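You operate a simulated robot arm through the tools that you are given. There is no shell and no other tool.

You are at the controls of a simulated robot arm. One attempt, no reset.

## Task
Grease the hub's cup and fit the black cone into it.
Fine: lift the red lid off the tin, use the dabber, and put dabber and lid back. Set down upright: yellow dabber. A coat counts when it lies all over at full strength: go over it till it gets no stronger.

It is judged by the outcome, as a careful person would: the job done as asked, and still so three seconds after it is handed in. It fails if anything else is knocked over, pushed out of place, dropped, spilled or broken. Lids that push on must go on centred and level and be pressed home; caps that screw on are set level and turned clockwise until they are tight.

## Robot
A 7-joint arm with a two-finger parallel gripper, fixed in place. Base frame: the origin is at the foot of the arm, x ahead of it, y to its left, z up; the work surface is at about z = 0. Readings come in m, rad, newtons and seconds.
With the tool pointing down near the work surface it reaches from about 0.26 to 0.68 m from the base axis. Its first joint turns from -2.897 to 2.897 rad. Payload 2.5 kg.
Tool frame: the origin (TCP) lies between the finger pads and is the grasp point; the fingertips stand 0.03 m ahead of it; z points along the fingers, y is the line along which they close. Largest opening 0.094 m; finger width 0.028, thickness 0.01; the body of the gripper, 0.05 by 0.096 m, starts 0.055 m behind the TCP.
Orientation is told as [roll, pitch, yaw] about the base's x, y, z axes, in that order, counted from this pose: with the fingers straight down and closing along the base's y, the tool's x points along the base's -x, its y along +y and its z along -z.

## Interface
- The arm moves only by the tool apply_moves. Its arguments are lists of equal length, an entry for each row: "dp": the shift along the tool's x, y, z in m, a list of three; "angular": the turn, a rotation vector about the tool's x, y, z in rad, a list of three; "fingers": the gripper command, from -1 (fully open) to 1 (shut), values between in proportion. In form: {"dp": [[dx, dy, dz], ...], "angular": [[rx, ry, rz], ...], "fingers": [fingers, ...]}. A call has 1 to 20 rows; each row shifts and turns the commanded pose from where the row before left it, along the tool's axes as they then stand. Each row takes 0.2 s and may step no farther than 0.05 m and 0.15 rad from the row before; otherwise, or with a gripper value out of range, the whole call is refused. Where a pose cannot be reached the arm comes as near as it can. A force on the tool above 80 N (or 10 N above the force at the start of the call, whichever is more), or a blocked arm, ends the call early, and 0.2 s more pass. The fingers move at their own pace (about 0.072 m/s each) and stop on an object; they squeeze with about 44 N. The grip force told is the motor's: it shows also when the fingers shut on nothing. Time passes only in rows, and 0.2 s behind the last, so rows that do not move let the fingers close. It gives the time, the measured TCP pose, the force on the tool (base axes), the opening and the grip force at its end, in the units of the frame above (readings bear some noise), with the torque about the TCP (base axes, N m) and any sound that the robot's microphone picked up.
- Cameras (640 x 400 px; columns grow to the right, rows downward): "scene" is fixed at [0.3991, -0.6558, 0.6245]; the picture's right is [0.85, 0.53, 0.00], its down [0.47, -0.75, -0.47] and it looks along [-0.25, 0.40, -0.88] (base axes); focal length 295 px, centre (320, 200). "wrist" rides on the gripper at [0.076, 0.014, -0.102] in the tool frame; the picture's right is [-0.18, 0.98, 0.00], its down [-0.75, -0.14, -0.64] and it looks along [-0.63, -0.12, 0.77] (tool axes); focal length 243 px, centre (320, 200). There is no depth. A picture from a camera that has moved, and an enlarged one, comes with that camera's place and axes in the base frame and with its lens. The place of the scene camera against the robot may be out by one fixed shift of up to 0.025 m in any direction.
- get_image(camera): a new picture of that camera. No time passes.
- zoom(camera, box): a new picture of the part [left, top, right, bottom] of that camera's present view, enlarged. No time passes.
- finish_job(): hands the job in; it is judged then, once.

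Nothing tells you positions but the pictures and the camera data. Unless the task says otherwise, let go and move clear before handing in.

The tools are called by a JSON object that holds its "api" and its "payload". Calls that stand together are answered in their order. apply_moves: Moves the arm, as the interface text tells. Its arguments: {"type":"object","properties":{"dp":{"type":"array"},"angular":{"type":"array"},"fingers":{"type":"array"}},"required":["dp","angular","fingers"]} The other tools are called the same way: get_image (camera) takes a picture; zoom (camera, box) takes an enlarged picture of a part of a camera's view; finish_job () hands the job in.

At the start:

```text
t: 0.0
eef_pos: [0.17, -0.4762, 0.282]
ee_rot: [0.001, 0.0, 0.0]
ft_force: [0.7, 0.0, -0.5]
torque: [0.0, 0.01, -0.02]
finger_gap: 0.0941
finger_force: 0.1
```

scene: 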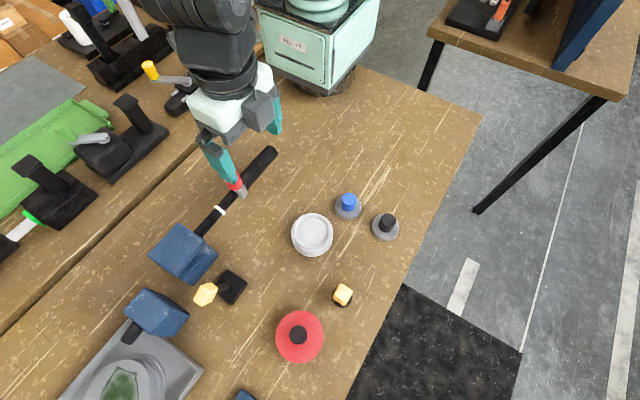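
wrist: 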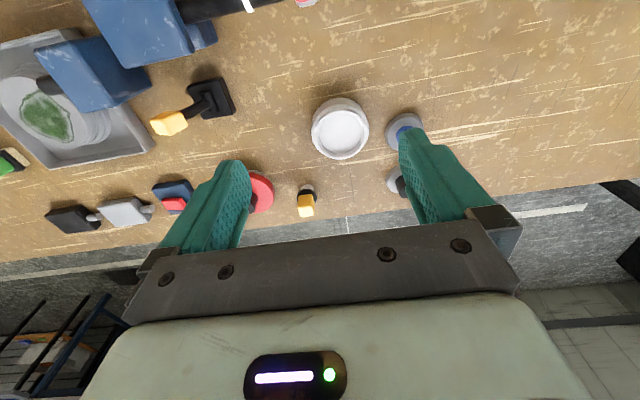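

I see a red-lidded tin, a white cup-like hub, blue- and black-knobbed cones, and yellow objects (possible dabbers). I'll zoom in to identify each one before moving.

{"api": "zoom", "payload": {"camera": "scene", "box": [260, 170, 420, 270]}}

{"api": "zoom", "payload": {"camera": "scene", "box": [240, 260, 400, 360]}}

{"api": "zoom", "payload": {"camera": "scene", "box": [60, 220, 260, 400]}}

{"api": "zoom", "payload": {"camera": "wrist", "box": [220, 80, 440, 220]}}

{"api": "zoom", "payload": {"camera": "wrist", "box": [0, 0, 280, 240]}}

```text
4.00 times, centred on (340, 220) of scene
camera zoom: at [0.3991, -0.6558, 0.6245], right [0.85, 0.53, 0.0], down [0.47, -0.75, -0.47], along [-0.25, 0.4, -0.88], focal length 1179 px, centre (240, 120)
```

zoom: 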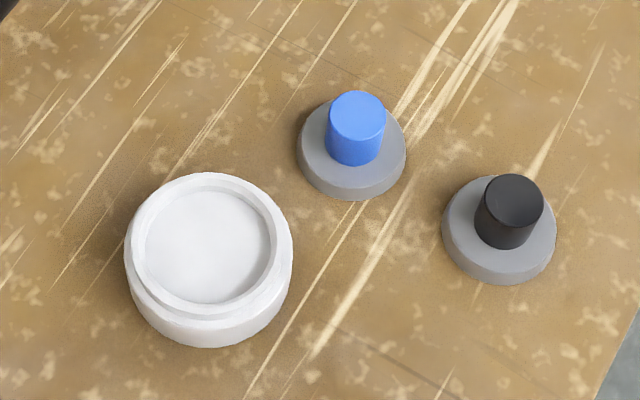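

```text
4.00 times, centred on (320, 310) of scene
camera zoom: at [0.3991, -0.6558, 0.6245], right [0.85, 0.53, 0.0], down [0.47, -0.75, -0.47], along [-0.25, 0.4, -0.88], focal length 1179 px, centre (320, -240)
```

zoom: 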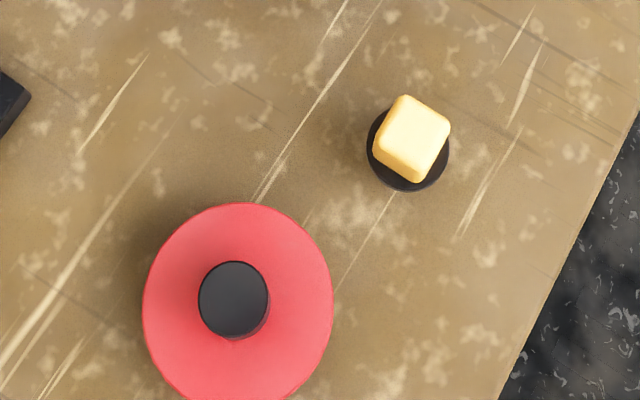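

```text
2.22 times, centred on (160, 310) of scene
camera zoom: at [0.3991, -0.6558, 0.6245], right [0.85, 0.53, 0.0], down [0.47, -0.75, -0.47], along [-0.25, 0.4, -0.88], focal length 655 px, centre (676, -44)
```

zoom: 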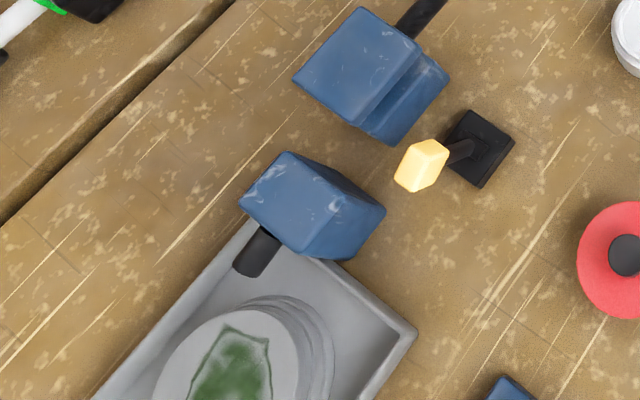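

```text
2.86 times, centred on (330, 150) of wrist
camera zoom: at [0.0939, -0.4607, 0.3839], right [0.18, 0.98, 0.0], down [0.75, -0.14, 0.64], along [0.63, -0.12, -0.77], focal length 693 px, centre (291, 343)
```

zoom: 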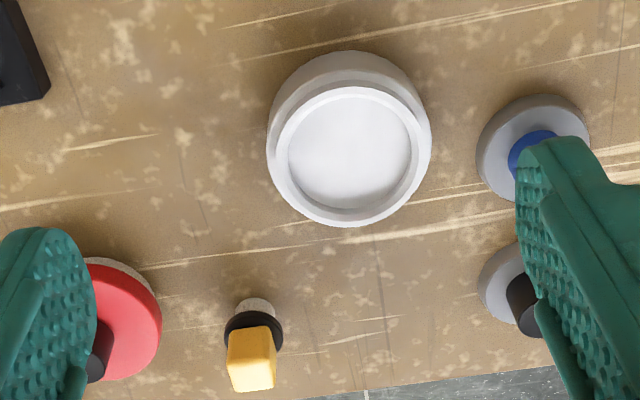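

```text
1.67 times, centred on (140, 120) of wrist
camera zoom: at [0.0939, -0.4607, 0.3839], right [0.18, 0.98, 0.0], down [0.75, -0.14, 0.64], along [0.63, -0.12, -0.77], focal length 404 px, centre (620, 333)
```

zoom: 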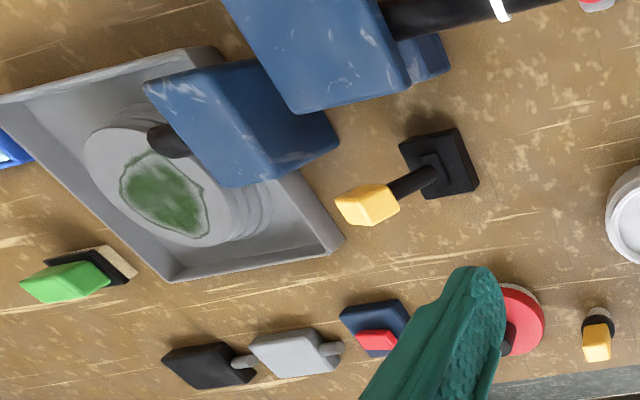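

The hub is the white cup near (0.26, -0.46) and the black cone is near (0.39, -0.36). The dabber, a yellow block on a black collar and tan pad, is near (0.38, -0.545), and the red-lidded tin is near (0.34, -0.63). I'll move the wrist camera closer to the tin and dabber to refine these positions.

{"api": "apply_moves", "payload": {"dp": [[-0.02, -0.028, 0.0], [-0.02, -0.028, 0.0], [-0.02, -0.028, 0.0], [-0.02, -0.028, 0.0], [0, 0, 0]], "angular": [[0, 0, 0], [0, 0, 0], [0, 0, 0], [0, 0, 0], [0, 0, 0]], "fingers": [-1, -1, -1, -1, -1]}}

{"api": "get_image", "payload": {"camera": "wrist"}}

{"api": "get_image", "payload": {"camera": "scene"}}

```text
t: 1.2
eef_pos: [0.2508, -0.5867, 0.2823]
ee_rot: [0.001, 0.002, 0.002]
ft_force: [-0.1, -0.3, 0.2]
torque: [0.03, 0.0, 0.01]
finger_gap: 0.094
finger_force: 0.0
```

```text
taken
camera wrist: at [0.1743, -0.5727, 0.3847], right [0.18, 0.98, 0.0], down [0.75, -0.14, 0.64], along [0.63, -0.12, -0.77], focal length 243 px, centre (320, 200)
```

wrist: 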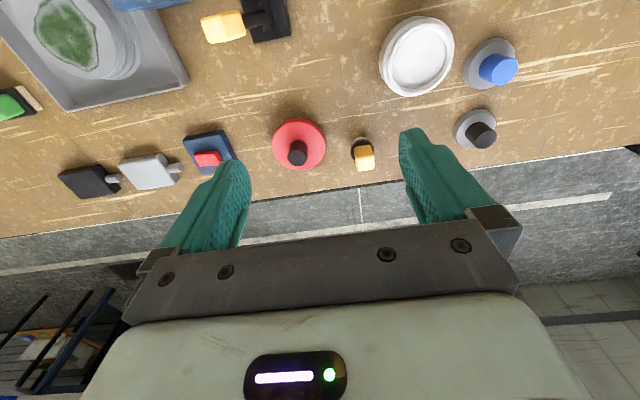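

```text
taken
```

scene: 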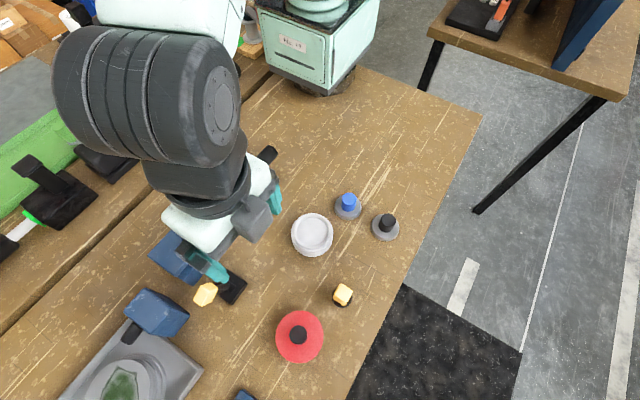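

{"api": "zoom", "payload": {"camera": "wrist", "box": [240, 80, 400, 180]}}

{"api": "zoom", "payload": {"camera": "wrist", "box": [360, 0, 520, 160]}}

{"api": "zoom", "payload": {"camera": "wrist", "box": [0, 0, 300, 210]}}

```text
4.00 times, centred on (320, 130) of wrist
camera zoom: at [0.1743, -0.5727, 0.3847], right [0.18, 0.98, 0.0], down [0.75, -0.14, 0.64], along [0.63, -0.12, -0.77], focal length 970 px, centre (320, 480)
```

zoom: 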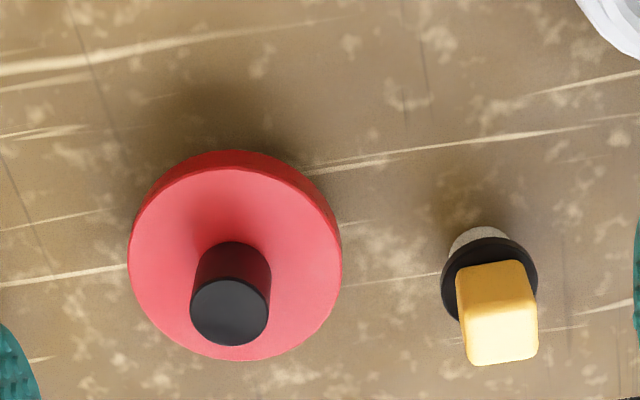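

```text
2.50 times, centred on (440, 80) of wrist
camera zoom: at [0.1743, -0.5727, 0.3847], right [0.18, 0.98, 0.0], down [0.75, -0.14, 0.64], along [0.63, -0.12, -0.77], focal length 606 px, centre (20, 500)
```

zoom: 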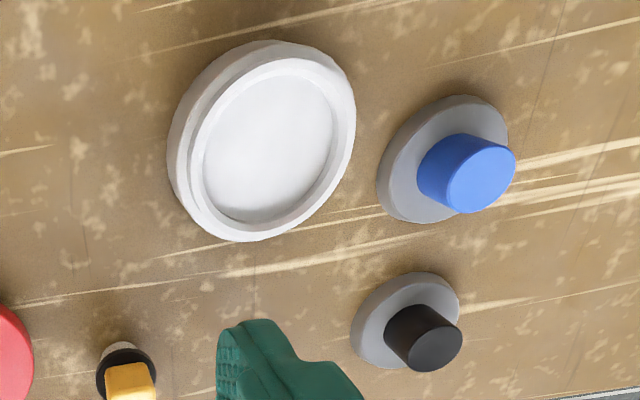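

```text
1.90 times, centred on (150, 105) of wrist
camera zoom: at [0.1743, -0.5727, 0.3847], right [0.18, 0.98, 0.0], down [0.75, -0.14, 0.64], along [0.63, -0.12, -0.77], focal length 462 px, centre (644, 381)
```

zoom: 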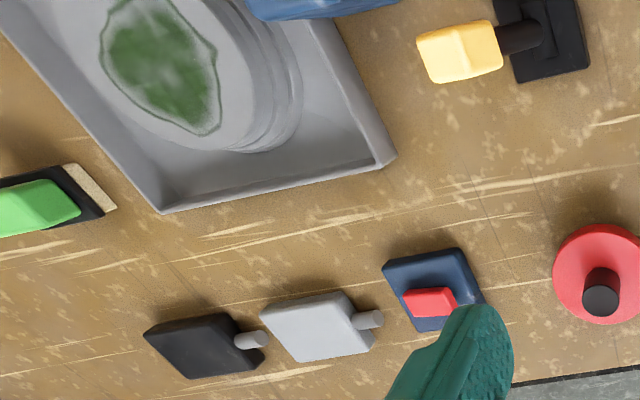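

The lid's centre is about (0.346, -0.641), with its knob top near z 0.07, which is close to the reach limit. I'll move above it at a safe height to check reach and get a second view.

{"api": "apply_moves", "payload": {"dp": [[-0.019, -0.0106, 0.02], [-0.019, -0.0106, 0.02], [-0.019, -0.0106, 0.02], [-0.019, -0.0106, 0.02], [-0.019, -0.0106, 0.02], [0, 0, 0], [0, 0, 0]], "angular": [[0, 0, 0], [0, 0, 0], [0, 0, 0], [0, 0, 0], [0, 0, 0], [0, 0, 0], [0, 0, 0]], "fingers": [-1, -1, -1, -1, -1, -1, -1]}}

{"api": "get_image", "payload": {"camera": "wrist"}}

{"api": "get_image", "payload": {"camera": "scene"}}

```text
t: 2.8
eef_pos: [0.3421, -0.6323, 0.1807]
ee_rot: [0.001, 0.0, -0.001]
ft_force: [-0.2, -0.9, 0.2]
torque: [0.01, 0.01, -0.01]
finger_gap: 0.0942
finger_force: 0.0
out of reach, approached as far as the arm can: row 5
```

```text
taken
camera wrist: at [0.2643, -0.6181, 0.2838], right [0.18, 0.98, 0.0], down [0.75, -0.14, 0.64], along [0.63, -0.12, -0.77], focal length 243 px, centre (320, 200)
```

wrist: 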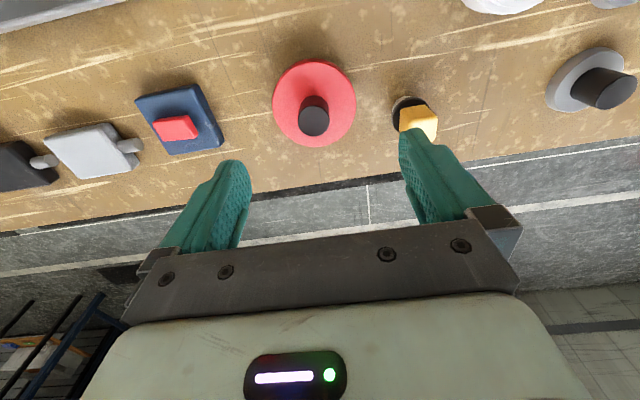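

```text
taken
```

scene: 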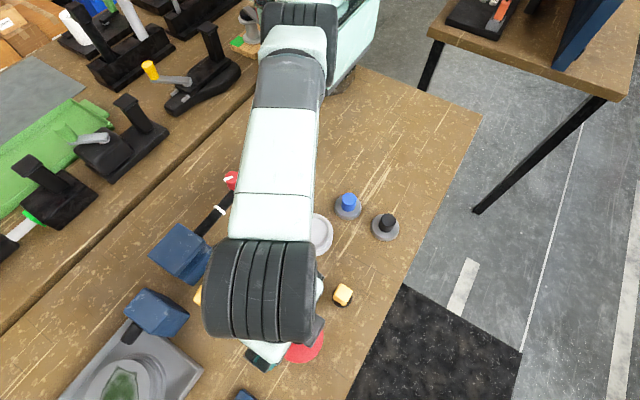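

{"api": "zoom", "payload": {"camera": "wrist", "box": [260, 50, 370, 160]}}

{"api": "zoom", "payload": {"camera": "wrist", "box": [370, 70, 480, 170]}}

```text
3.64 times, centred on (315, 105) of wrist
camera zoom: at [0.2643, -0.6181, 0.2838], right [0.18, 0.98, 0.0], down [0.75, -0.14, 0.64], along [0.63, -0.12, -0.77], focal length 882 px, centre (338, 546)
```

zoom: 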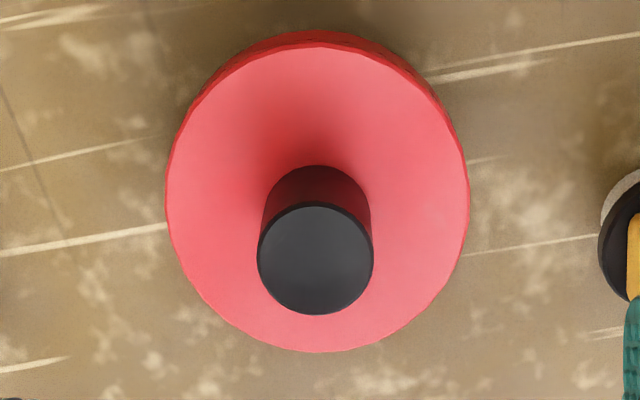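

```text
4.00 times, centred on (425, 120) of wrist
camera zoom: at [0.2643, -0.6181, 0.2838], right [0.18, 0.98, 0.0], down [0.75, -0.14, 0.64], along [0.63, -0.12, -0.77], focal length 970 px, centre (-100, 520)
```

zoom: 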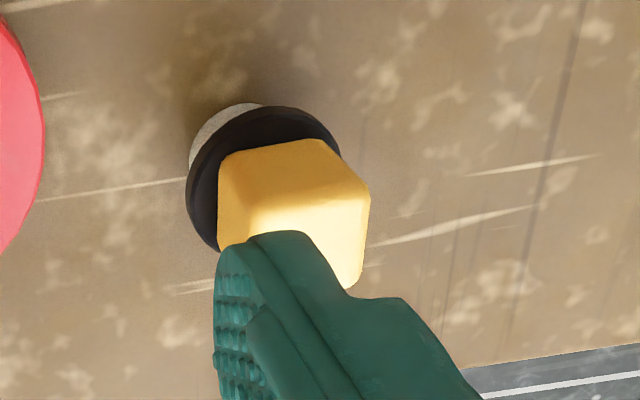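

Two views put the lid centre at (0.345, -0.639), lid top z ≈ 0.035 and knob top z ≈ 0.074. That is slightly past vertical reach, so I'll yaw the gripper so its fingers close tangentially and tilt it outward to gain reach.

{"api": "apply_moves", "payload": {"dp": [[0.02, 0.035, 0.0], [0, 0, 0], [0, 0, 0], [0, 0, 0], [0, 0, 0], [0, 0, 0], [0, 0, 0], [0, 0, 0], [0, 0, 0], [0, 0, 0]], "angular": [[0, 0, 0], [0, 0, 0.1344], [0, 0, 0.1344], [0, 0, 0.1344], [0, 0, 0.1344], [0, 0, 0.1344], [0, 0, 0.1344], [0, 0, 0.1344], [0, 0, 0.1344], [0, 0, 0]], "fingers": [-1, -1, -1, -1, -1, -1, -1, -1, -1, -1]}}

{"api": "get_image", "payload": {"camera": "wrist"}}

```text
t: 5.0
eef_pos: [0.3401, -0.6313, 0.1839]
ee_rot: [-0.001, 0.002, -1.074]
ft_force: [0.8, 1.2, 0.2]
torque: [-0.02, 0.0, -0.03]
finger_gap: 0.094
finger_force: 0.0
out of reach, approached as far as the arm can: row 1
```

```text
taken
camera wrist: at [0.3166, -0.5576, 0.2846], right [0.95, 0.3, 0.0], down [0.23, -0.73, 0.64], along [0.2, -0.61, -0.77], focal length 243 px, centre (320, 200)
```

wrist: 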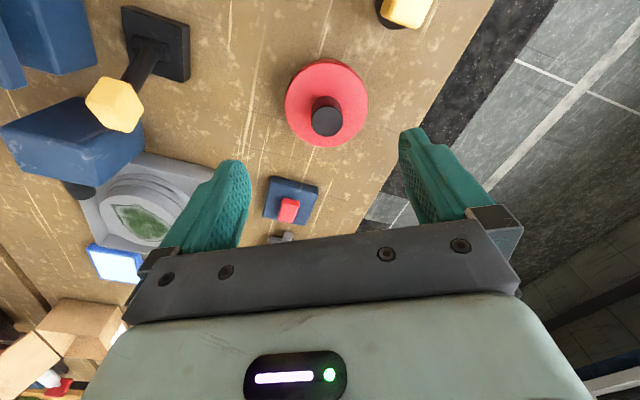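

{"api": "apply_moves", "payload": {"dp": [[0, 0, 0], [0, 0, 0], [0, 0, 0], [0, 0, 0]], "angular": [[0, -0.08, 0], [0, -0.08, 0], [0, -0.08, 0], [0, 0, 0]], "fingers": [-1, -1, -1, -1]}}

```text
t: 6.0
eef_pos: [0.3655, -0.6739, 0.1816]
ee_rot: [-0.001, -0.24, -1.075]
ft_force: [-1.3, -0.2, 0.0]
torque: [0.0, 0.03, -0.02]
finger_gap: 0.0941
finger_force: 0.1
out of reach, approached as far as the arm can: row 1, 2, 3
```

The arm has stretched to its reach limit, so I'll pull back inward to bend the elbow again.

{"api": "apply_moves", "payload": {"dp": [[0.03, 0, 0], [0.03, 0, 0], [0, 0, 0]], "angular": [[0, 0, 0], [0, 0, 0], [0, 0, 0]], "fingers": [-1, -1, -1]}}

{"api": "get_image", "payload": {"camera": "scene"}}

```text
t: 6.8
eef_pos: [0.3653, -0.6736, 0.1676]
ee_rot: [0.001, -0.24, -1.075]
ft_force: [0.1, -0.4, 0.1]
torque: [-0.03, 0.02, -0.01]
finger_gap: 0.0941
finger_force: 0.2
out of reach, approached as far as the arm can: row 1, 2
```

```text
taken
```

scene: 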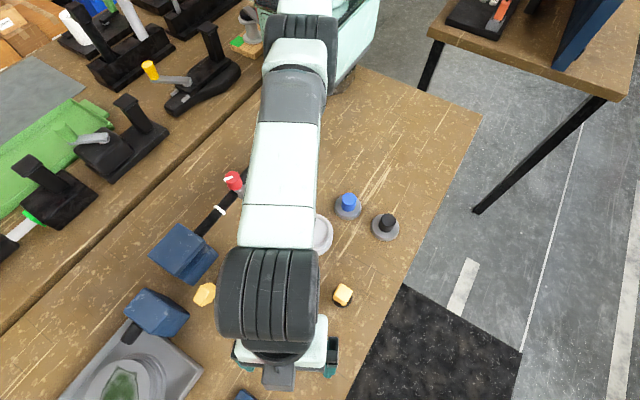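

{"api": "apply_moves", "payload": {"dp": [[0, 0, -0.03], [0, 0, -0.03], [0.04, 0, 0], [0.04, 0, 0], [0, 0, 0]], "angular": [[0, 0, 0], [0, 0, 0], [0, 0, 0], [0, 0, 0], [0, 0, 0]], "fingers": [-1, -1, -1, -1, -1]}}

```text
t: 8.0
eef_pos: [0.3677, -0.6711, 0.2149]
ee_rot: [-0.002, -0.238, -1.073]
ft_force: [-0.9, -0.1, -0.7]
torque: [0.02, -0.02, -0.03]
finger_gap: 0.0938
finger_force: 0.0
out of reach, approached as far as the arm can: row 1, 2, 3, 4
```

{"api": "apply_moves", "payload": {"dp": [[0.045, 0, -0.011], [0.045, 0, -0.011], [0.045, 0, -0.011], [0, 0, 0]], "angular": [[0, 0, 0], [0, 0, 0], [0, 0, 0], [0, 0, 0]], "fingers": [-1, -1, -1, -1]}}

```text
t: 9.0
eef_pos: [0.3667, -0.6709, 0.2156]
ee_rot: [0.0, -0.238, -1.076]
ft_force: [1.2, -1.2, -0.8]
torque: [0.02, -0.01, -0.03]
finger_gap: 0.0941
finger_force: 0.0
out of reach, approached as far as the arm can: row 1, 2, 3
```

{"api": "apply_moves", "payload": {"dp": [[-0.03, 0, 0.007], [-0.03, 0, 0.007], [0, 0, 0]], "angular": [[0, 0, 0], [0, 0, 0], [0, 0, 0]], "fingers": [-1, -1, -1]}}

{"api": "get_image", "payload": {"camera": "scene"}}

```text
t: 9.8
eef_pos: [0.3678, -0.6729, 0.2137]
ee_rot: [-0.001, -0.241, -1.073]
ft_force: [-0.8, -0.8, -0.6]
torque: [-0.02, -0.01, 0.01]
finger_gap: 0.094
finger_force: 0.0
out of reach, approached as far as the arm can: row 1, 2
```

```text
taken
```

scene: 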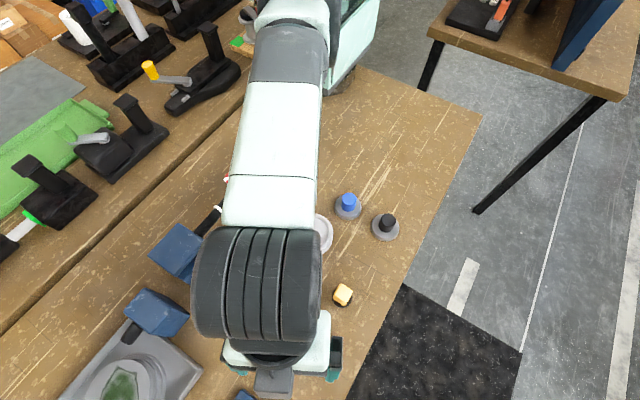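

The arm is straight (singular) and barely responds radially. I'll push inward repeatedly to re-bend the elbow; nothing is nearby at this height.

{"api": "apply_moves", "payload": {"dp": [[0.047, 0, -0.0115], [0.047, 0, -0.0115], [0.047, 0, -0.0115], [0.047, 0, -0.0115], [0.047, 0, -0.0115], [0.047, 0, -0.0115], [0.047, 0, -0.0115], [0.047, 0, -0.0115]], "angular": [[0, 0, 0], [0, 0, 0], [0, 0, 0], [0, 0, 0], [0, 0, 0], [0, 0, 0], [0, 0, 0], [0, 0, 0]], "fingers": [-1, -1, -1, -1, -1, -1, -1, -1]}}

```text
t: 11.6
eef_pos: [0.3668, -0.6715, 0.2154]
ee_rot: [0.0, -0.241, -1.074]
ft_force: [-0.6, -0.1, -0.1]
torque: [-0.03, 0.02, 0.01]
finger_gap: 0.0939
finger_force: 0.1
out of reach, approached as far as the arm can: row 1, 2, 3, 4, 5, 6, 7, 8
```

{"api": "apply_moves", "payload": {"dp": [[0.0339, 0, 0.0123], [0.0339, 0, 0.0123], [0.0339, 0, 0.0123], [0.0339, 0, 0.0123], [0, 0, 0]], "angular": [[0, 0, 0], [0, 0, 0], [0, 0, 0], [0, 0, 0], [0, 0, 0]], "fingers": [-1, -1, -1, -1, -1]}}

```text
t: 12.8
eef_pos: [0.3687, -0.6694, 0.1309]
ee_rot: [-0.001, -0.238, -1.076]
ft_force: [-0.5, 1.7, 0.1]
torque: [-0.05, -0.01, 0.0]
finger_gap: 0.0937
finger_force: 0.0
out of reach, approached as far as the arm can: row 1, 2, 3, 4
```

{"api": "apply_moves", "payload": {"dp": [[-0.0112, 0, -0.0456], [-0.0112, 0, -0.0456], [-0.0112, 0, -0.0456], [-0.0112, 0, -0.0456], [-0.0112, 0, -0.0456], [-0.0112, 0, -0.0456], [0, 0, 0]], "angular": [[0, 0, 0], [0, 0, 0], [0, 0, 0], [0, 0, 0], [0, 0, 0], [0, 0, 0], [0, 0, 0]], "fingers": [-1, -1, -1, -1, -1, -1, -1]}}

```text
t: 14.4
eef_pos: [0.355, -0.6435, 0.3941]
ee_rot: [0.0, -0.239, -1.076]
ft_force: [0.6, 0.3, -0.2]
torque: [0.02, 0.0, 0.01]
finger_gap: 0.0941
finger_force: 0.0
out of reach, approached as far as the arm can: row 4, 5, 6
```

{"api": "apply_moves", "payload": {"dp": [[0.0388, 0, -0.0095], [0.0388, 0, -0.0095], [0.0388, 0, -0.0095], [0, 0, 0]], "angular": [[0, 0, 0], [0, 0, 0], [0, 0, 0], [0, 0, 0]], "fingers": [-1, -1, -1, -1]}}

```text
t: 15.4
eef_pos: [0.3517, -0.6311, 0.4208]
ee_rot: [0.001, -0.237, -1.076]
ft_force: [-0.9, -0.8, -1.1]
torque: [-0.01, 0.01, 0.0]
finger_gap: 0.0941
finger_force: 0.0
out of reach, approached as far as the arm can: row 1, 2, 3
```

{"api": "apply_moves", "payload": {"dp": [[0.0095, 0, 0.0388], [0.0095, 0, 0.0388], [0.0095, 0, 0.0388], [0.0095, 0, 0.0388], [0.0095, 0, 0.0388], [0, 0, 0]], "angular": [[0, 0, 0], [0, 0, 0], [0, 0, 0], [0, 0, 0], [0, 0, 0], [0, 0, 0]], "fingers": [-1, -1, -1, -1, -1, -1]}}

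```text
t: 16.8
eef_pos: [0.3733, -0.6661, 0.2304]
ee_rot: [0.0, -0.237, -1.076]
ft_force: [-0.2, 0.1, -0.8]
torque: [0.0, -0.02, 0.01]
finger_gap: 0.0941
finger_force: 0.0
out of reach, approached as far as the arm can: row 1, 2, 3, 4, 5
```

{"api": "apply_moves", "payload": {"dp": [[-0.0192, 0, -0.0364], [-0.0192, 0, -0.0364], [-0.0192, 0, -0.0364], [-0.0192, 0, -0.0364], [-0.0192, 0, -0.0364], [-0.0051, 0, 0.0424], [-0.0051, 0, 0.0424], [-0.0051, 0, 0.0424], [-0.0051, 0, 0.0424], [-0.0051, 0, 0.0424], [0.0339, 0, 0.0123], [0.0339, 0, 0.0123], [0.0388, 0, -0.0095]], "angular": [[0, 0, 0], [0, 0, 0], [0, 0, 0], [0, 0, 0], [0, 0, 0], [0, 0, 0], [0, 0, 0], [0, 0, 0], [0, 0, 0], [0, 0, 0], [0, 0, 0], [0, 0, 0], [0, 0, 0]], "fingers": [-1, -1, -1, -1, -1, -1, -1, -1, -1, -1, -1, -1, -1]}}

```text
t: 19.6
eef_pos: [0.3301, -0.5813, 0.1521]
ee_rot: [-0.001, -0.241, -1.073]
ft_force: [0.6, 0.1, -0.2]
torque: [0.03, -0.01, 0.01]
finger_gap: 0.0943
finger_force: 0.2
out of reach, approached as far as the arm can: row 1, 2, 3, 4, 5, 7, 8, 9, 10
```

The arm is free again and responding. I'll move over the lid knob with the present outward tilt of 0.24 rad, which leaves about 3 cm of reach margin, and check alignment.

{"api": "apply_moves", "payload": {"dp": [[-0.0157, -0.0048, 0.0114], [-0.0157, -0.0048, 0.0114], [-0.0157, -0.0048, 0.0114], [0, 0, 0]], "angular": [[0, 0, 0], [0, 0, 0], [0, 0, 0], [0, 0, 0]], "fingers": [-0.5, -0.5, -0.5, -0.5]}}

{"api": "get_image", "payload": {"camera": "wrist"}}

{"api": "get_image", "payload": {"camera": "scene"}}

```text
t: 20.6
eef_pos: [0.3435, -0.6365, 0.1304]
ee_rot: [0.001, -0.24, -1.075]
ft_force: [0.6, -0.3, -0.1]
torque: [0.0, -0.02, 0.03]
finger_gap: 0.0704
finger_force: 0.0
```

```text
taken
camera wrist: at [0.3082, -0.5425, 0.2117], right [0.95, 0.31, 0.04], down [0.15, -0.58, 0.8], along [0.27, -0.76, -0.59], focal length 243 px, centre (320, 200)
```

wrist: 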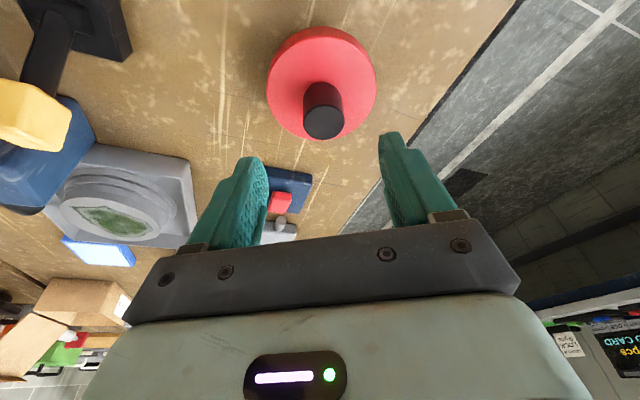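

```text
taken
```

scene: 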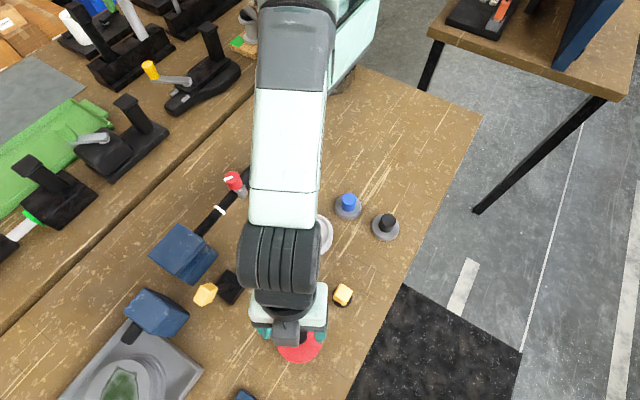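

{"api": "zoom", "payload": {"camera": "wrist", "box": [250, 15, 390, 155]}}

```text
2.86 times, centred on (320, 85) of wrist
camera zoom: at [0.3082, -0.5425, 0.2117], right [0.95, 0.31, 0.04], down [0.15, -0.58, 0.8], along [0.27, -0.76, -0.59], focal length 693 px, centre (320, 529)
```

zoom: 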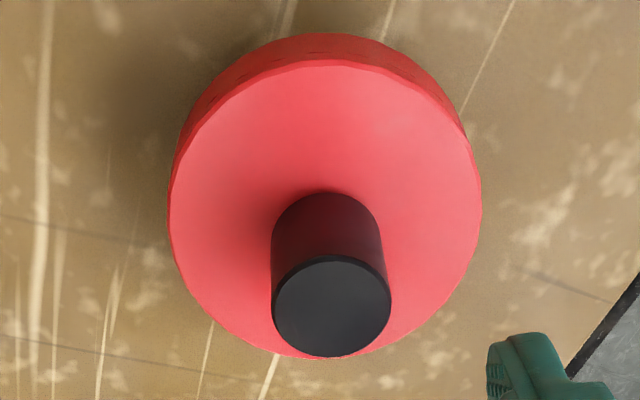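

{"api": "apply_moves", "payload": {"dp": [[0.0039, 0.0045, 0.0299], [0, 0, 0]], "angular": [[0, 0, 0], [0, 0, 0]], "fingers": [-0.4, -0.4]}}

{"api": "get_image", "payload": {"camera": "wrist"}}

{"api": "zoom", "payload": {"camera": "scene", "box": [240, 270, 360, 380]}}

```text
t: 21.2
eef_pos: [0.3498, -0.6358, 0.1012]
ee_rot: [0.0, -0.239, -1.074]
ft_force: [-0.1, -0.3, 0.1]
torque: [0.01, -0.01, 0.02]
finger_gap: 0.066
finger_force: 0.1
```

```text
taken
camera wrist: at [0.314, -0.5426, 0.1816], right [0.95, 0.31, 0.04], down [0.15, -0.58, 0.8], along [0.27, -0.76, -0.59], focal length 243 px, centre (320, 200)
```

wrist: 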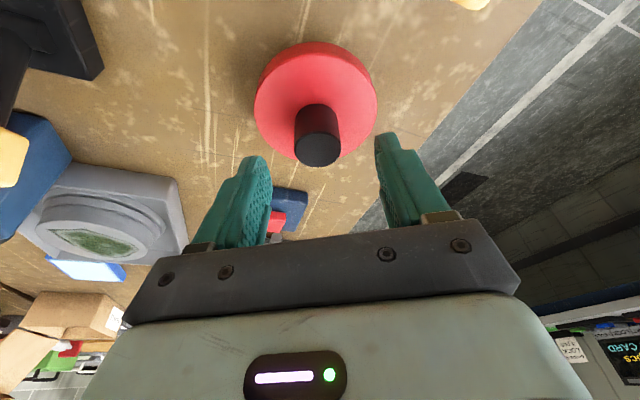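

```text
3.64 times, centred on (300, 325) of scene
camera zoom: at [0.3991, -0.6558, 0.6245], right [0.85, 0.53, 0.0], down [0.47, -0.75, -0.47], along [-0.25, 0.4, -0.88], focal length 1072 px, centre (393, -254)
```

zoom: 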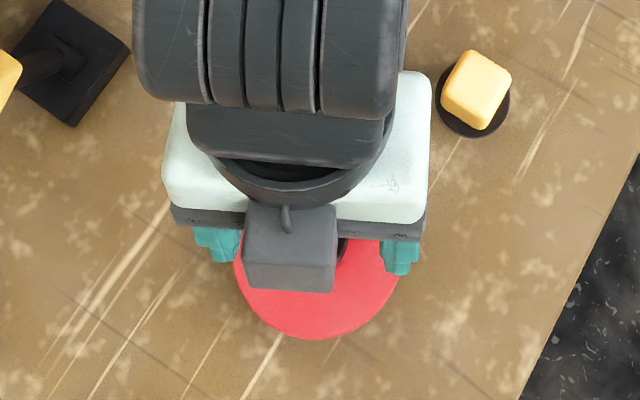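

{"api": "zoom", "payload": {"camera": "wrist", "box": [240, 30, 400, 190]}}

```text
2.50 times, centred on (320, 110) of wrist
camera zoom: at [0.314, -0.5426, 0.1816], right [0.95, 0.31, 0.04], down [0.15, -0.58, 0.8], along [0.27, -0.76, -0.59], focal length 606 px, centre (320, 425)
```

zoom: 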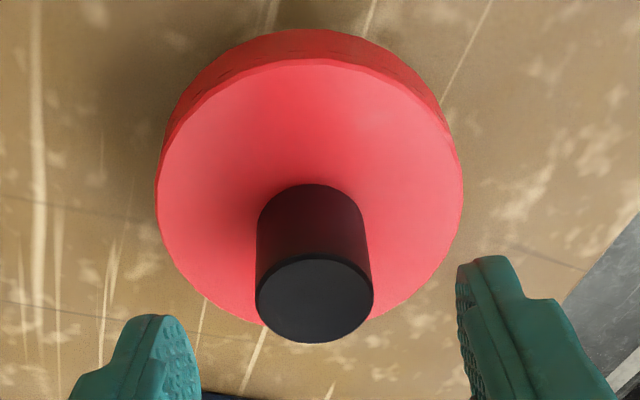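

Correcting for perspective, three views agree on the tin centre at (0.351, -0.642), lid top z ≈ 0.027 and knob top z ≈ 0.063. I'll descend around the knob and then check before closing.

{"api": "apply_moves", "payload": {"dp": [[0.0032, -0.0009, 0.0179], [0.0032, -0.0008, 0.0178], [0, 0, 0]], "angular": [[0, 0, 0], [0, 0, 0], [0, 0, 0]], "fingers": [-0.3, -0.3, -0.3]}}

{"api": "zoom", "payload": {"camera": "wrist", "box": [220, 60, 420, 260]}}

{"api": "zoom", "payload": {"camera": "scene", "box": [240, 270, 360, 380]}}

```text
t: 22.0
eef_pos: [0.3492, -0.6393, 0.0668]
ee_rot: [0.001, -0.243, -1.074]
ft_force: [-2.7, 6.9, 20.5]
torque: [0.32, 0.11, 0.04]
finger_gap: 0.061
finger_force: 0.1
```

```text
2.00 times, centred on (320, 160) of wrist
camera zoom: at [0.314, -0.5462, 0.1476], right [0.95, 0.31, 0.04], down [0.15, -0.57, 0.81], along [0.28, -0.76, -0.59], focal length 485 px, centre (320, 280)
```

zoom: 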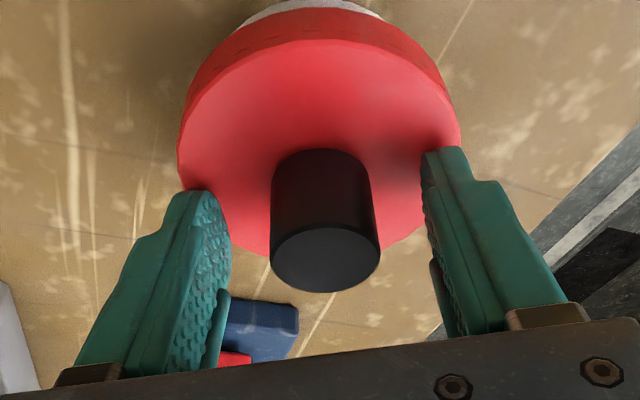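

```text
3.64 times, centred on (300, 325) of scene
camera zoom: at [0.3991, -0.6558, 0.6245], right [0.85, 0.53, 0.0], down [0.47, -0.75, -0.47], along [-0.25, 0.4, -0.88], focal length 1072 px, centre (393, -254)
```

zoom: 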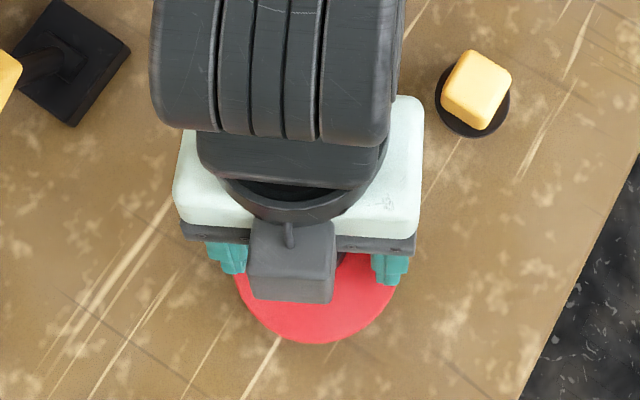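

The fingertips touched the lid top (20 N), so the lid top is at z ≈ 0.034. I'll back off 3–4 mm and then close on the knob.

{"api": "apply_moves", "payload": {"dp": [[-0.001, 0.001, -0.004], [0, 0, 0], [0, 0, 0]], "angular": [[0, 0, 0], [0, 0, 0], [0, 0, 0]], "fingers": [-0.3, -0.3, -0.2]}}

{"api": "zoom", "payload": {"camera": "wrist", "box": [220, 60, 420, 260]}}

```text
t: 22.8
eef_pos: [0.3486, -0.6375, 0.0668]
ee_rot: [0.001, -0.237, -1.074]
ft_force: [0.3, 0.6, -1.0]
torque: [0.01, 0.04, -0.03]
finger_gap: 0.0566
finger_force: 0.0
```

```text
2.00 times, centred on (320, 160) of wrist
camera zoom: at [0.3141, -0.5448, 0.1488], right [0.95, 0.31, 0.04], down [0.15, -0.58, 0.8], along [0.27, -0.75, -0.6], focal length 485 px, centre (320, 280)
```

zoom: 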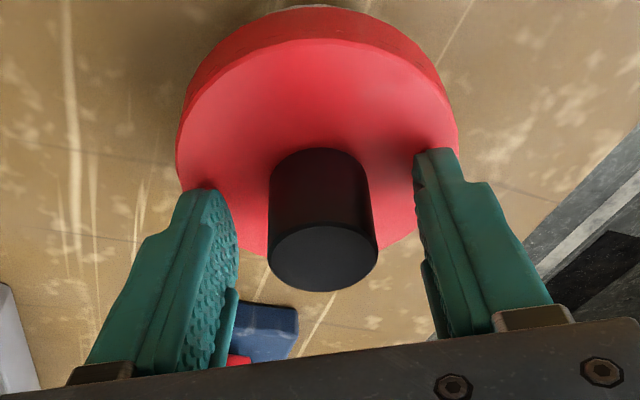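

{"api": "apply_moves", "payload": {"dp": [[0, 0, 0], [0, 0, 0], [0, 0, 0], [0, 0, 0]], "angular": [[0, 0, 0], [0, 0, 0], [0, 0, 0], [0, 0, 0]], "fingers": [0.1, 0.4, 1, 1]}}

{"api": "zoom", "payload": {"camera": "wrist", "box": [220, 60, 420, 260]}}

```text
t: 23.8
eef_pos: [0.3492, -0.6391, 0.0695]
ee_rot: [0.001, -0.239, -1.077]
ft_force: [-0.5, -0.2, 0.4]
torque: [-0.01, 0.02, 0.01]
finger_gap: 0.0281
finger_force: 44.0
```

```text
2.00 times, centred on (320, 160) of wrist
camera zoom: at [0.3143, -0.5452, 0.1496], right [0.95, 0.31, 0.04], down [0.15, -0.58, 0.8], along [0.27, -0.76, -0.59], focal length 485 px, centre (320, 280)
```

zoom: 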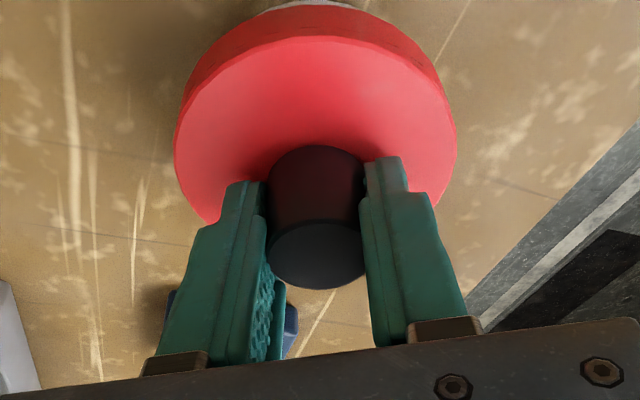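

The knob is gripped (gap 28 mm, 44 N). I'll lift straight up slowly.

{"api": "apply_moves", "payload": {"dp": [[-0.0012, 0, -0.0049], [-0.0024, 0, -0.0097], [-0.0024, 0, -0.0097], [-0.0036, 0, -0.0146], [-0.0048, 0, -0.0194], [0, 0, 0]], "angular": [[0, 0, 0], [0, 0, 0], [0, 0, 0], [0, 0, 0], [0, 0, 0], [0, 0, 0]], "fingers": [1, 1, 1, 1, 1, 1]}}

{"api": "get_image", "payload": {"camera": "wrist"}}

{"api": "get_image", "payload": {"camera": "scene"}}

```text
t: 25.2
eef_pos: [0.3488, -0.6384, 0.1292]
ee_rot: [0.0, -0.241, -1.073]
ft_force: [-0.9, -0.1, 0.1]
torque: [0.02, 0.02, 0.01]
finger_gap: 0.0283
finger_force: 43.6
```

```text
taken
camera wrist: at [0.3143, -0.5448, 0.2102], right [0.95, 0.31, 0.04], down [0.15, -0.58, 0.8], along [0.27, -0.76, -0.6], focal length 243 px, centre (320, 200)
```

wrist: 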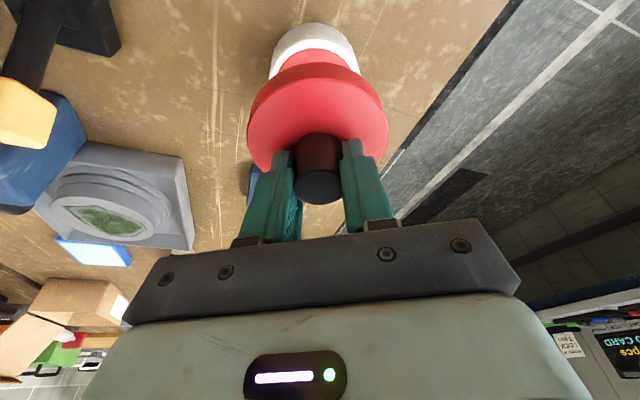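

```text
taken
```

scene: 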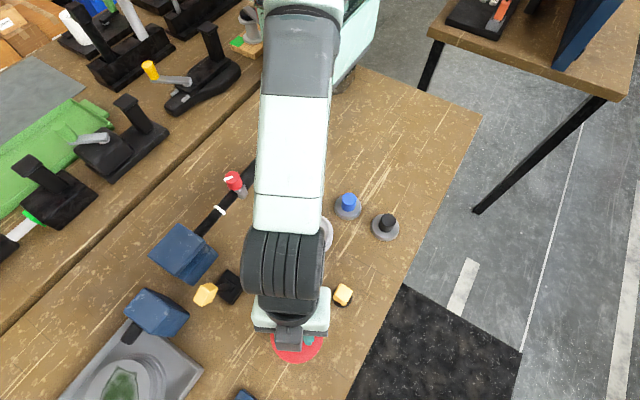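

{"api": "zoom", "payload": {"camera": "wrist", "box": [230, 10, 410, 130]}}

```text
3.33 times, centred on (320, 70) of wrist
camera zoom: at [0.3143, -0.5448, 0.2102], right [0.95, 0.31, 0.04], down [0.15, -0.58, 0.8], along [0.27, -0.76, -0.6], focal length 809 px, centre (320, 633)
```

zoom: 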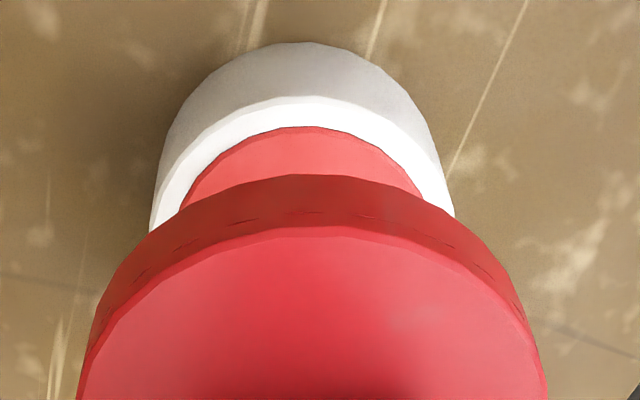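

The lid is off; the tin is white with red grease inside. I'll carry the lid, kept level, to the free spot around (0.15, -0.505).

{"api": "apply_moves", "payload": {"dp": [[0.025, -0.014, -0.0092], [0.025, -0.014, -0.0092], [0.025, -0.014, -0.0092], [0.025, -0.014, -0.0092], [0.025, -0.014, -0.0092], [0.025, -0.014, -0.0092], [0.025, -0.014, -0.0092], [0.025, -0.014, -0.0092], [0, 0, 0]], "angular": [[0, 0, 0], [0, 0, 0], [0, 0, 0], [0, 0, 0], [0, 0, 0], [0, 0, 0], [0, 0, 0], [0, 0, 0], [0, 0, 0]], "fingers": [1, 1, 1, 1, 1, 1, 1, 1, 1]}}

{"api": "get_image", "payload": {"camera": "wrist"}}

{"api": "get_image", "payload": {"camera": "scene"}}

```text
t: 27.2
eef_pos: [0.149, -0.5046, 0.1514]
ee_rot: [0.001, -0.241, -1.073]
ft_force: [0.5, 0.1, 0.1]
torque: [0.03, 0.02, 0.0]
finger_gap: 0.0278
finger_force: 44.2
```

```text
taken
camera wrist: at [0.1151, -0.4117, 0.2334], right [0.95, 0.31, 0.04], down [0.15, -0.58, 0.8], along [0.28, -0.76, -0.59], focal length 243 px, centre (320, 200)
```

wrist: 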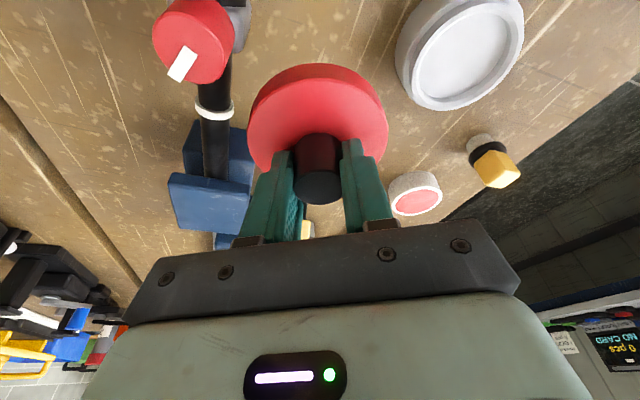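

```text
taken
```

scene: 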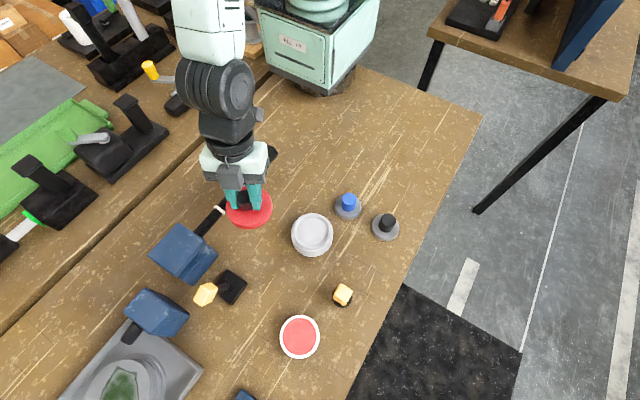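

{"api": "apply_moves", "payload": {"dp": [[0.0053, 0, 0.0217], [0.0053, 0, 0.0217], [0.0053, 0, 0.0217], [0.0053, 0, 0.0217], [0, 0, 0]], "angular": [[0, 0, 0], [0, 0, 0], [0, 0, 0], [0, 0, 0], [0, 0, 0]], "fingers": [1, 1, 1, 1, 1]}}

{"api": "get_image", "payload": {"camera": "scene"}}

{"api": "get_image", "payload": {"camera": "wrist"}}

```text
t: 28.4
eef_pos: [0.1498, -0.5066, 0.0645]
ee_rot: [0.001, -0.24, -1.074]
ft_force: [0.6, -0.3, 0.3]
torque: [-0.03, -0.01, -0.01]
finger_gap: 0.0277
finger_force: 44.0
```

```text
taken
```

scene: 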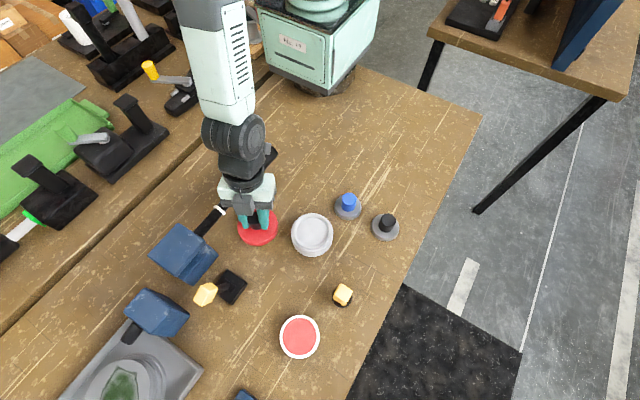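

```text
taken
camera wrist: at [0.1157, -0.4127, 0.1445], right [0.95, 0.31, 0.04], down [0.15, -0.58, 0.8], along [0.27, -0.76, -0.59], focal length 243 px, centre (320, 200)
```

wrist: 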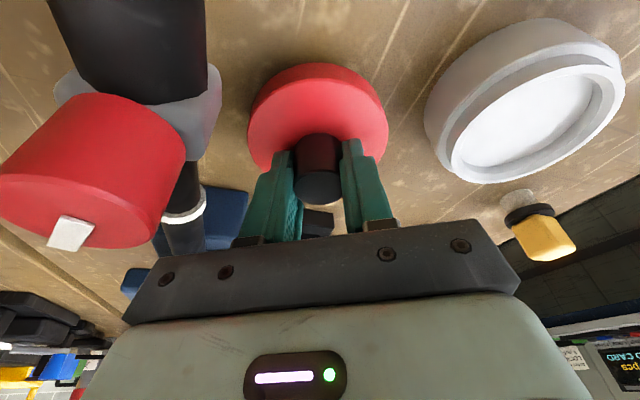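

{"api": "apply_moves", "payload": {"dp": [[0.0006, 0, 0.0024], [0.0006, 0, 0.0024], [0, 0, 0]], "angular": [[0, 0, 0], [0, 0, 0], [0, 0, 0]], "fingers": [1, 1, 1]}}

{"api": "zoom", "payload": {"camera": "scene", "box": [210, 170, 310, 260]}}

```text
t: 29.2
eef_pos: [0.1499, -0.5055, 0.0586]
ee_rot: [0.0, -0.239, -1.073]
ft_force: [0.1, -0.3, -0.1]
torque: [0.03, -0.01, -0.01]
finger_gap: 0.028
finger_force: 43.9
```

```text
4.44 times, centred on (260, 215) of scene
camera zoom: at [0.3991, -0.6558, 0.6245], right [0.85, 0.53, 0.0], down [0.47, -0.75, -0.47], along [-0.25, 0.4, -0.88], focal length 1310 px, centre (587, 133)
```

zoom: 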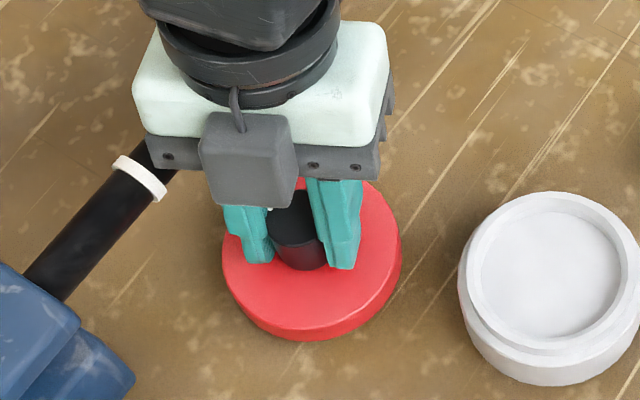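

{"api": "apply_moves", "payload": {"dp": [[0.0005, 0, 0.002], [0, 0, 0]], "angular": [[0, 0, 0], [0, 0, 0]], "fingers": [1, 1]}}

```text
t: 29.8
eef_pos: [0.1499, -0.5068, 0.0562]
ee_rot: [0.001, -0.24, -1.074]
ft_force: [0.5, 0.5, -0.8]
torque: [0.01, 0.02, 0.0]
finger_gap: 0.028
finger_force: 43.5
```

{"api": "apply_moves", "payload": {"dp": [[0.0005, 0, 0.002], [0, 0, 0]], "angular": [[0, 0, 0], [0, 0, 0]], "fingers": [1, 1]}}

```text
t: 30.4
eef_pos: [0.1501, -0.5064, 0.0537]
ee_rot: [0.0, -0.239, -1.074]
ft_force: [0.4, 1.4, 0.2]
torque: [0.0, -0.01, -0.01]
finger_gap: 0.0279
finger_force: 44.0
```

{"api": "apply_moves", "payload": {"dp": [[0.0005, 0, 0.002], [0, 0, 0]], "angular": [[0, 0, 0], [0, 0, 0]], "fingers": [1, 1]}}

{"api": "zoom", "payload": {"camera": "wrist", "box": [220, 40, 420, 210]}}

```text
t: 31.0
eef_pos: [0.1506, -0.5066, 0.0529]
ee_rot: [0.001, -0.239, -1.075]
ft_force: [0.0, 0.1, -0.1]
torque: [-0.02, 0.0, 0.02]
finger_gap: 0.0279
finger_force: 43.9
```

```text
2.35 times, centred on (320, 125) of wrist
camera zoom: at [0.1152, -0.4124, 0.1335], right [0.95, 0.31, 0.04], down [0.15, -0.58, 0.8], along [0.27, -0.76, -0.59], focal length 571 px, centre (320, 376)
```

zoom: 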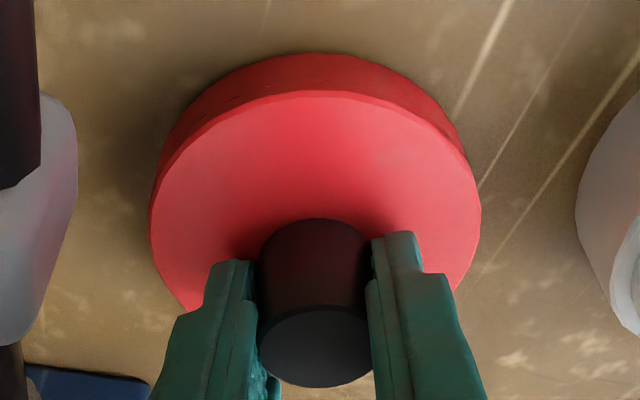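

{"api": "apply_moves", "payload": {"dp": [[0.0005, 0, 0.002], [0, 0, 0]], "angular": [[0, 0, 0], [0, 0, 0]], "fingers": [1, 1]}}

```text
t: 31.6
eef_pos: [0.1494, -0.5057, 0.0496]
ee_rot: [0.0, -0.24, -1.074]
ft_force: [0.7, 0.1, -1.0]
torque: [0.0, -0.02, 0.02]
finger_gap: 0.0279
finger_force: 43.7
```

{"api": "apply_moves", "payload": {"dp": [[0.0005, 0, 0.002], [0, 0, 0]], "angular": [[0, 0, 0], [0, 0, 0]], "fingers": [1, 1]}}

```text
t: 32.2
eef_pos: [0.1491, -0.5066, 0.0496]
ee_rot: [-0.002, -0.242, -1.071]
ft_force: [-4.6, 10.0, 36.5]
torque: [0.15, 0.02, 0.3]
finger_gap: 0.028
finger_force: 44.1
```

The lid has touched the table. I'll relieve the press by about 1 mm, then release and rise.

{"api": "apply_moves", "payload": {"dp": [[-0.0003, 0, -0.0013], [0, 0, 0]], "angular": [[0, 0, 0], [0, 0, 0]], "fingers": [1, 1]}}

```text
t: 32.8
eef_pos: [0.1497, -0.5057, 0.0491]
ee_rot: [-0.002, -0.241, -1.074]
ft_force: [1.2, -2.8, 8.6]
torque: [-0.5, -0.21, 0.0]
finger_gap: 0.0278
finger_force: 44.4
```

{"api": "apply_moves", "payload": {"dp": [[0, 0, 0], [0, 0, 0], [0, 0, 0], [-0.0048, 0, -0.0194], [-0.0095, 0, -0.0388], [-0.0095, 0, -0.0388], [0, 0, 0]], "angular": [[0, 0, 0], [0, 0, 0], [0, 0, 0], [0, 0, 0], [0, 0, 0], [0, 0, 0], [0, 0, 0]], "fingers": [0.2, -0.2, -0.3, -0.3, -0.3, -0.3, -0.3]}}

{"api": "get_image", "payload": {"camera": "wrist"}}

{"api": "get_image", "payload": {"camera": "scene"}}

```text
t: 34.4
eef_pos: [0.1496, -0.5043, 0.1498]
ee_rot: [0.001, -0.238, -1.075]
ft_force: [0.3, -0.5, -0.3]
torque: [0.01, -0.01, -0.02]
finger_gap: 0.0611
finger_force: 0.1
```

```text
taken
camera wrist: at [0.1151, -0.412, 0.2316], right [0.95, 0.31, 0.04], down [0.15, -0.58, 0.8], along [0.27, -0.76, -0.6], focal length 243 px, centre (320, 200)
```

wrist: 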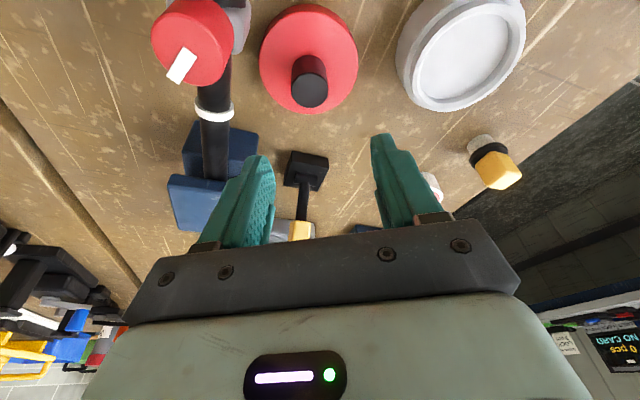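

```text
taken
```

scene: 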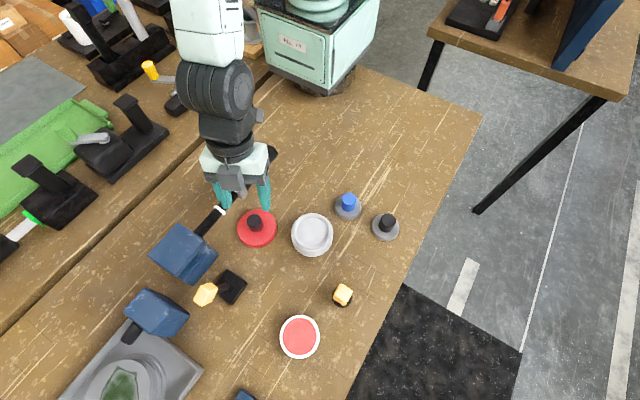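

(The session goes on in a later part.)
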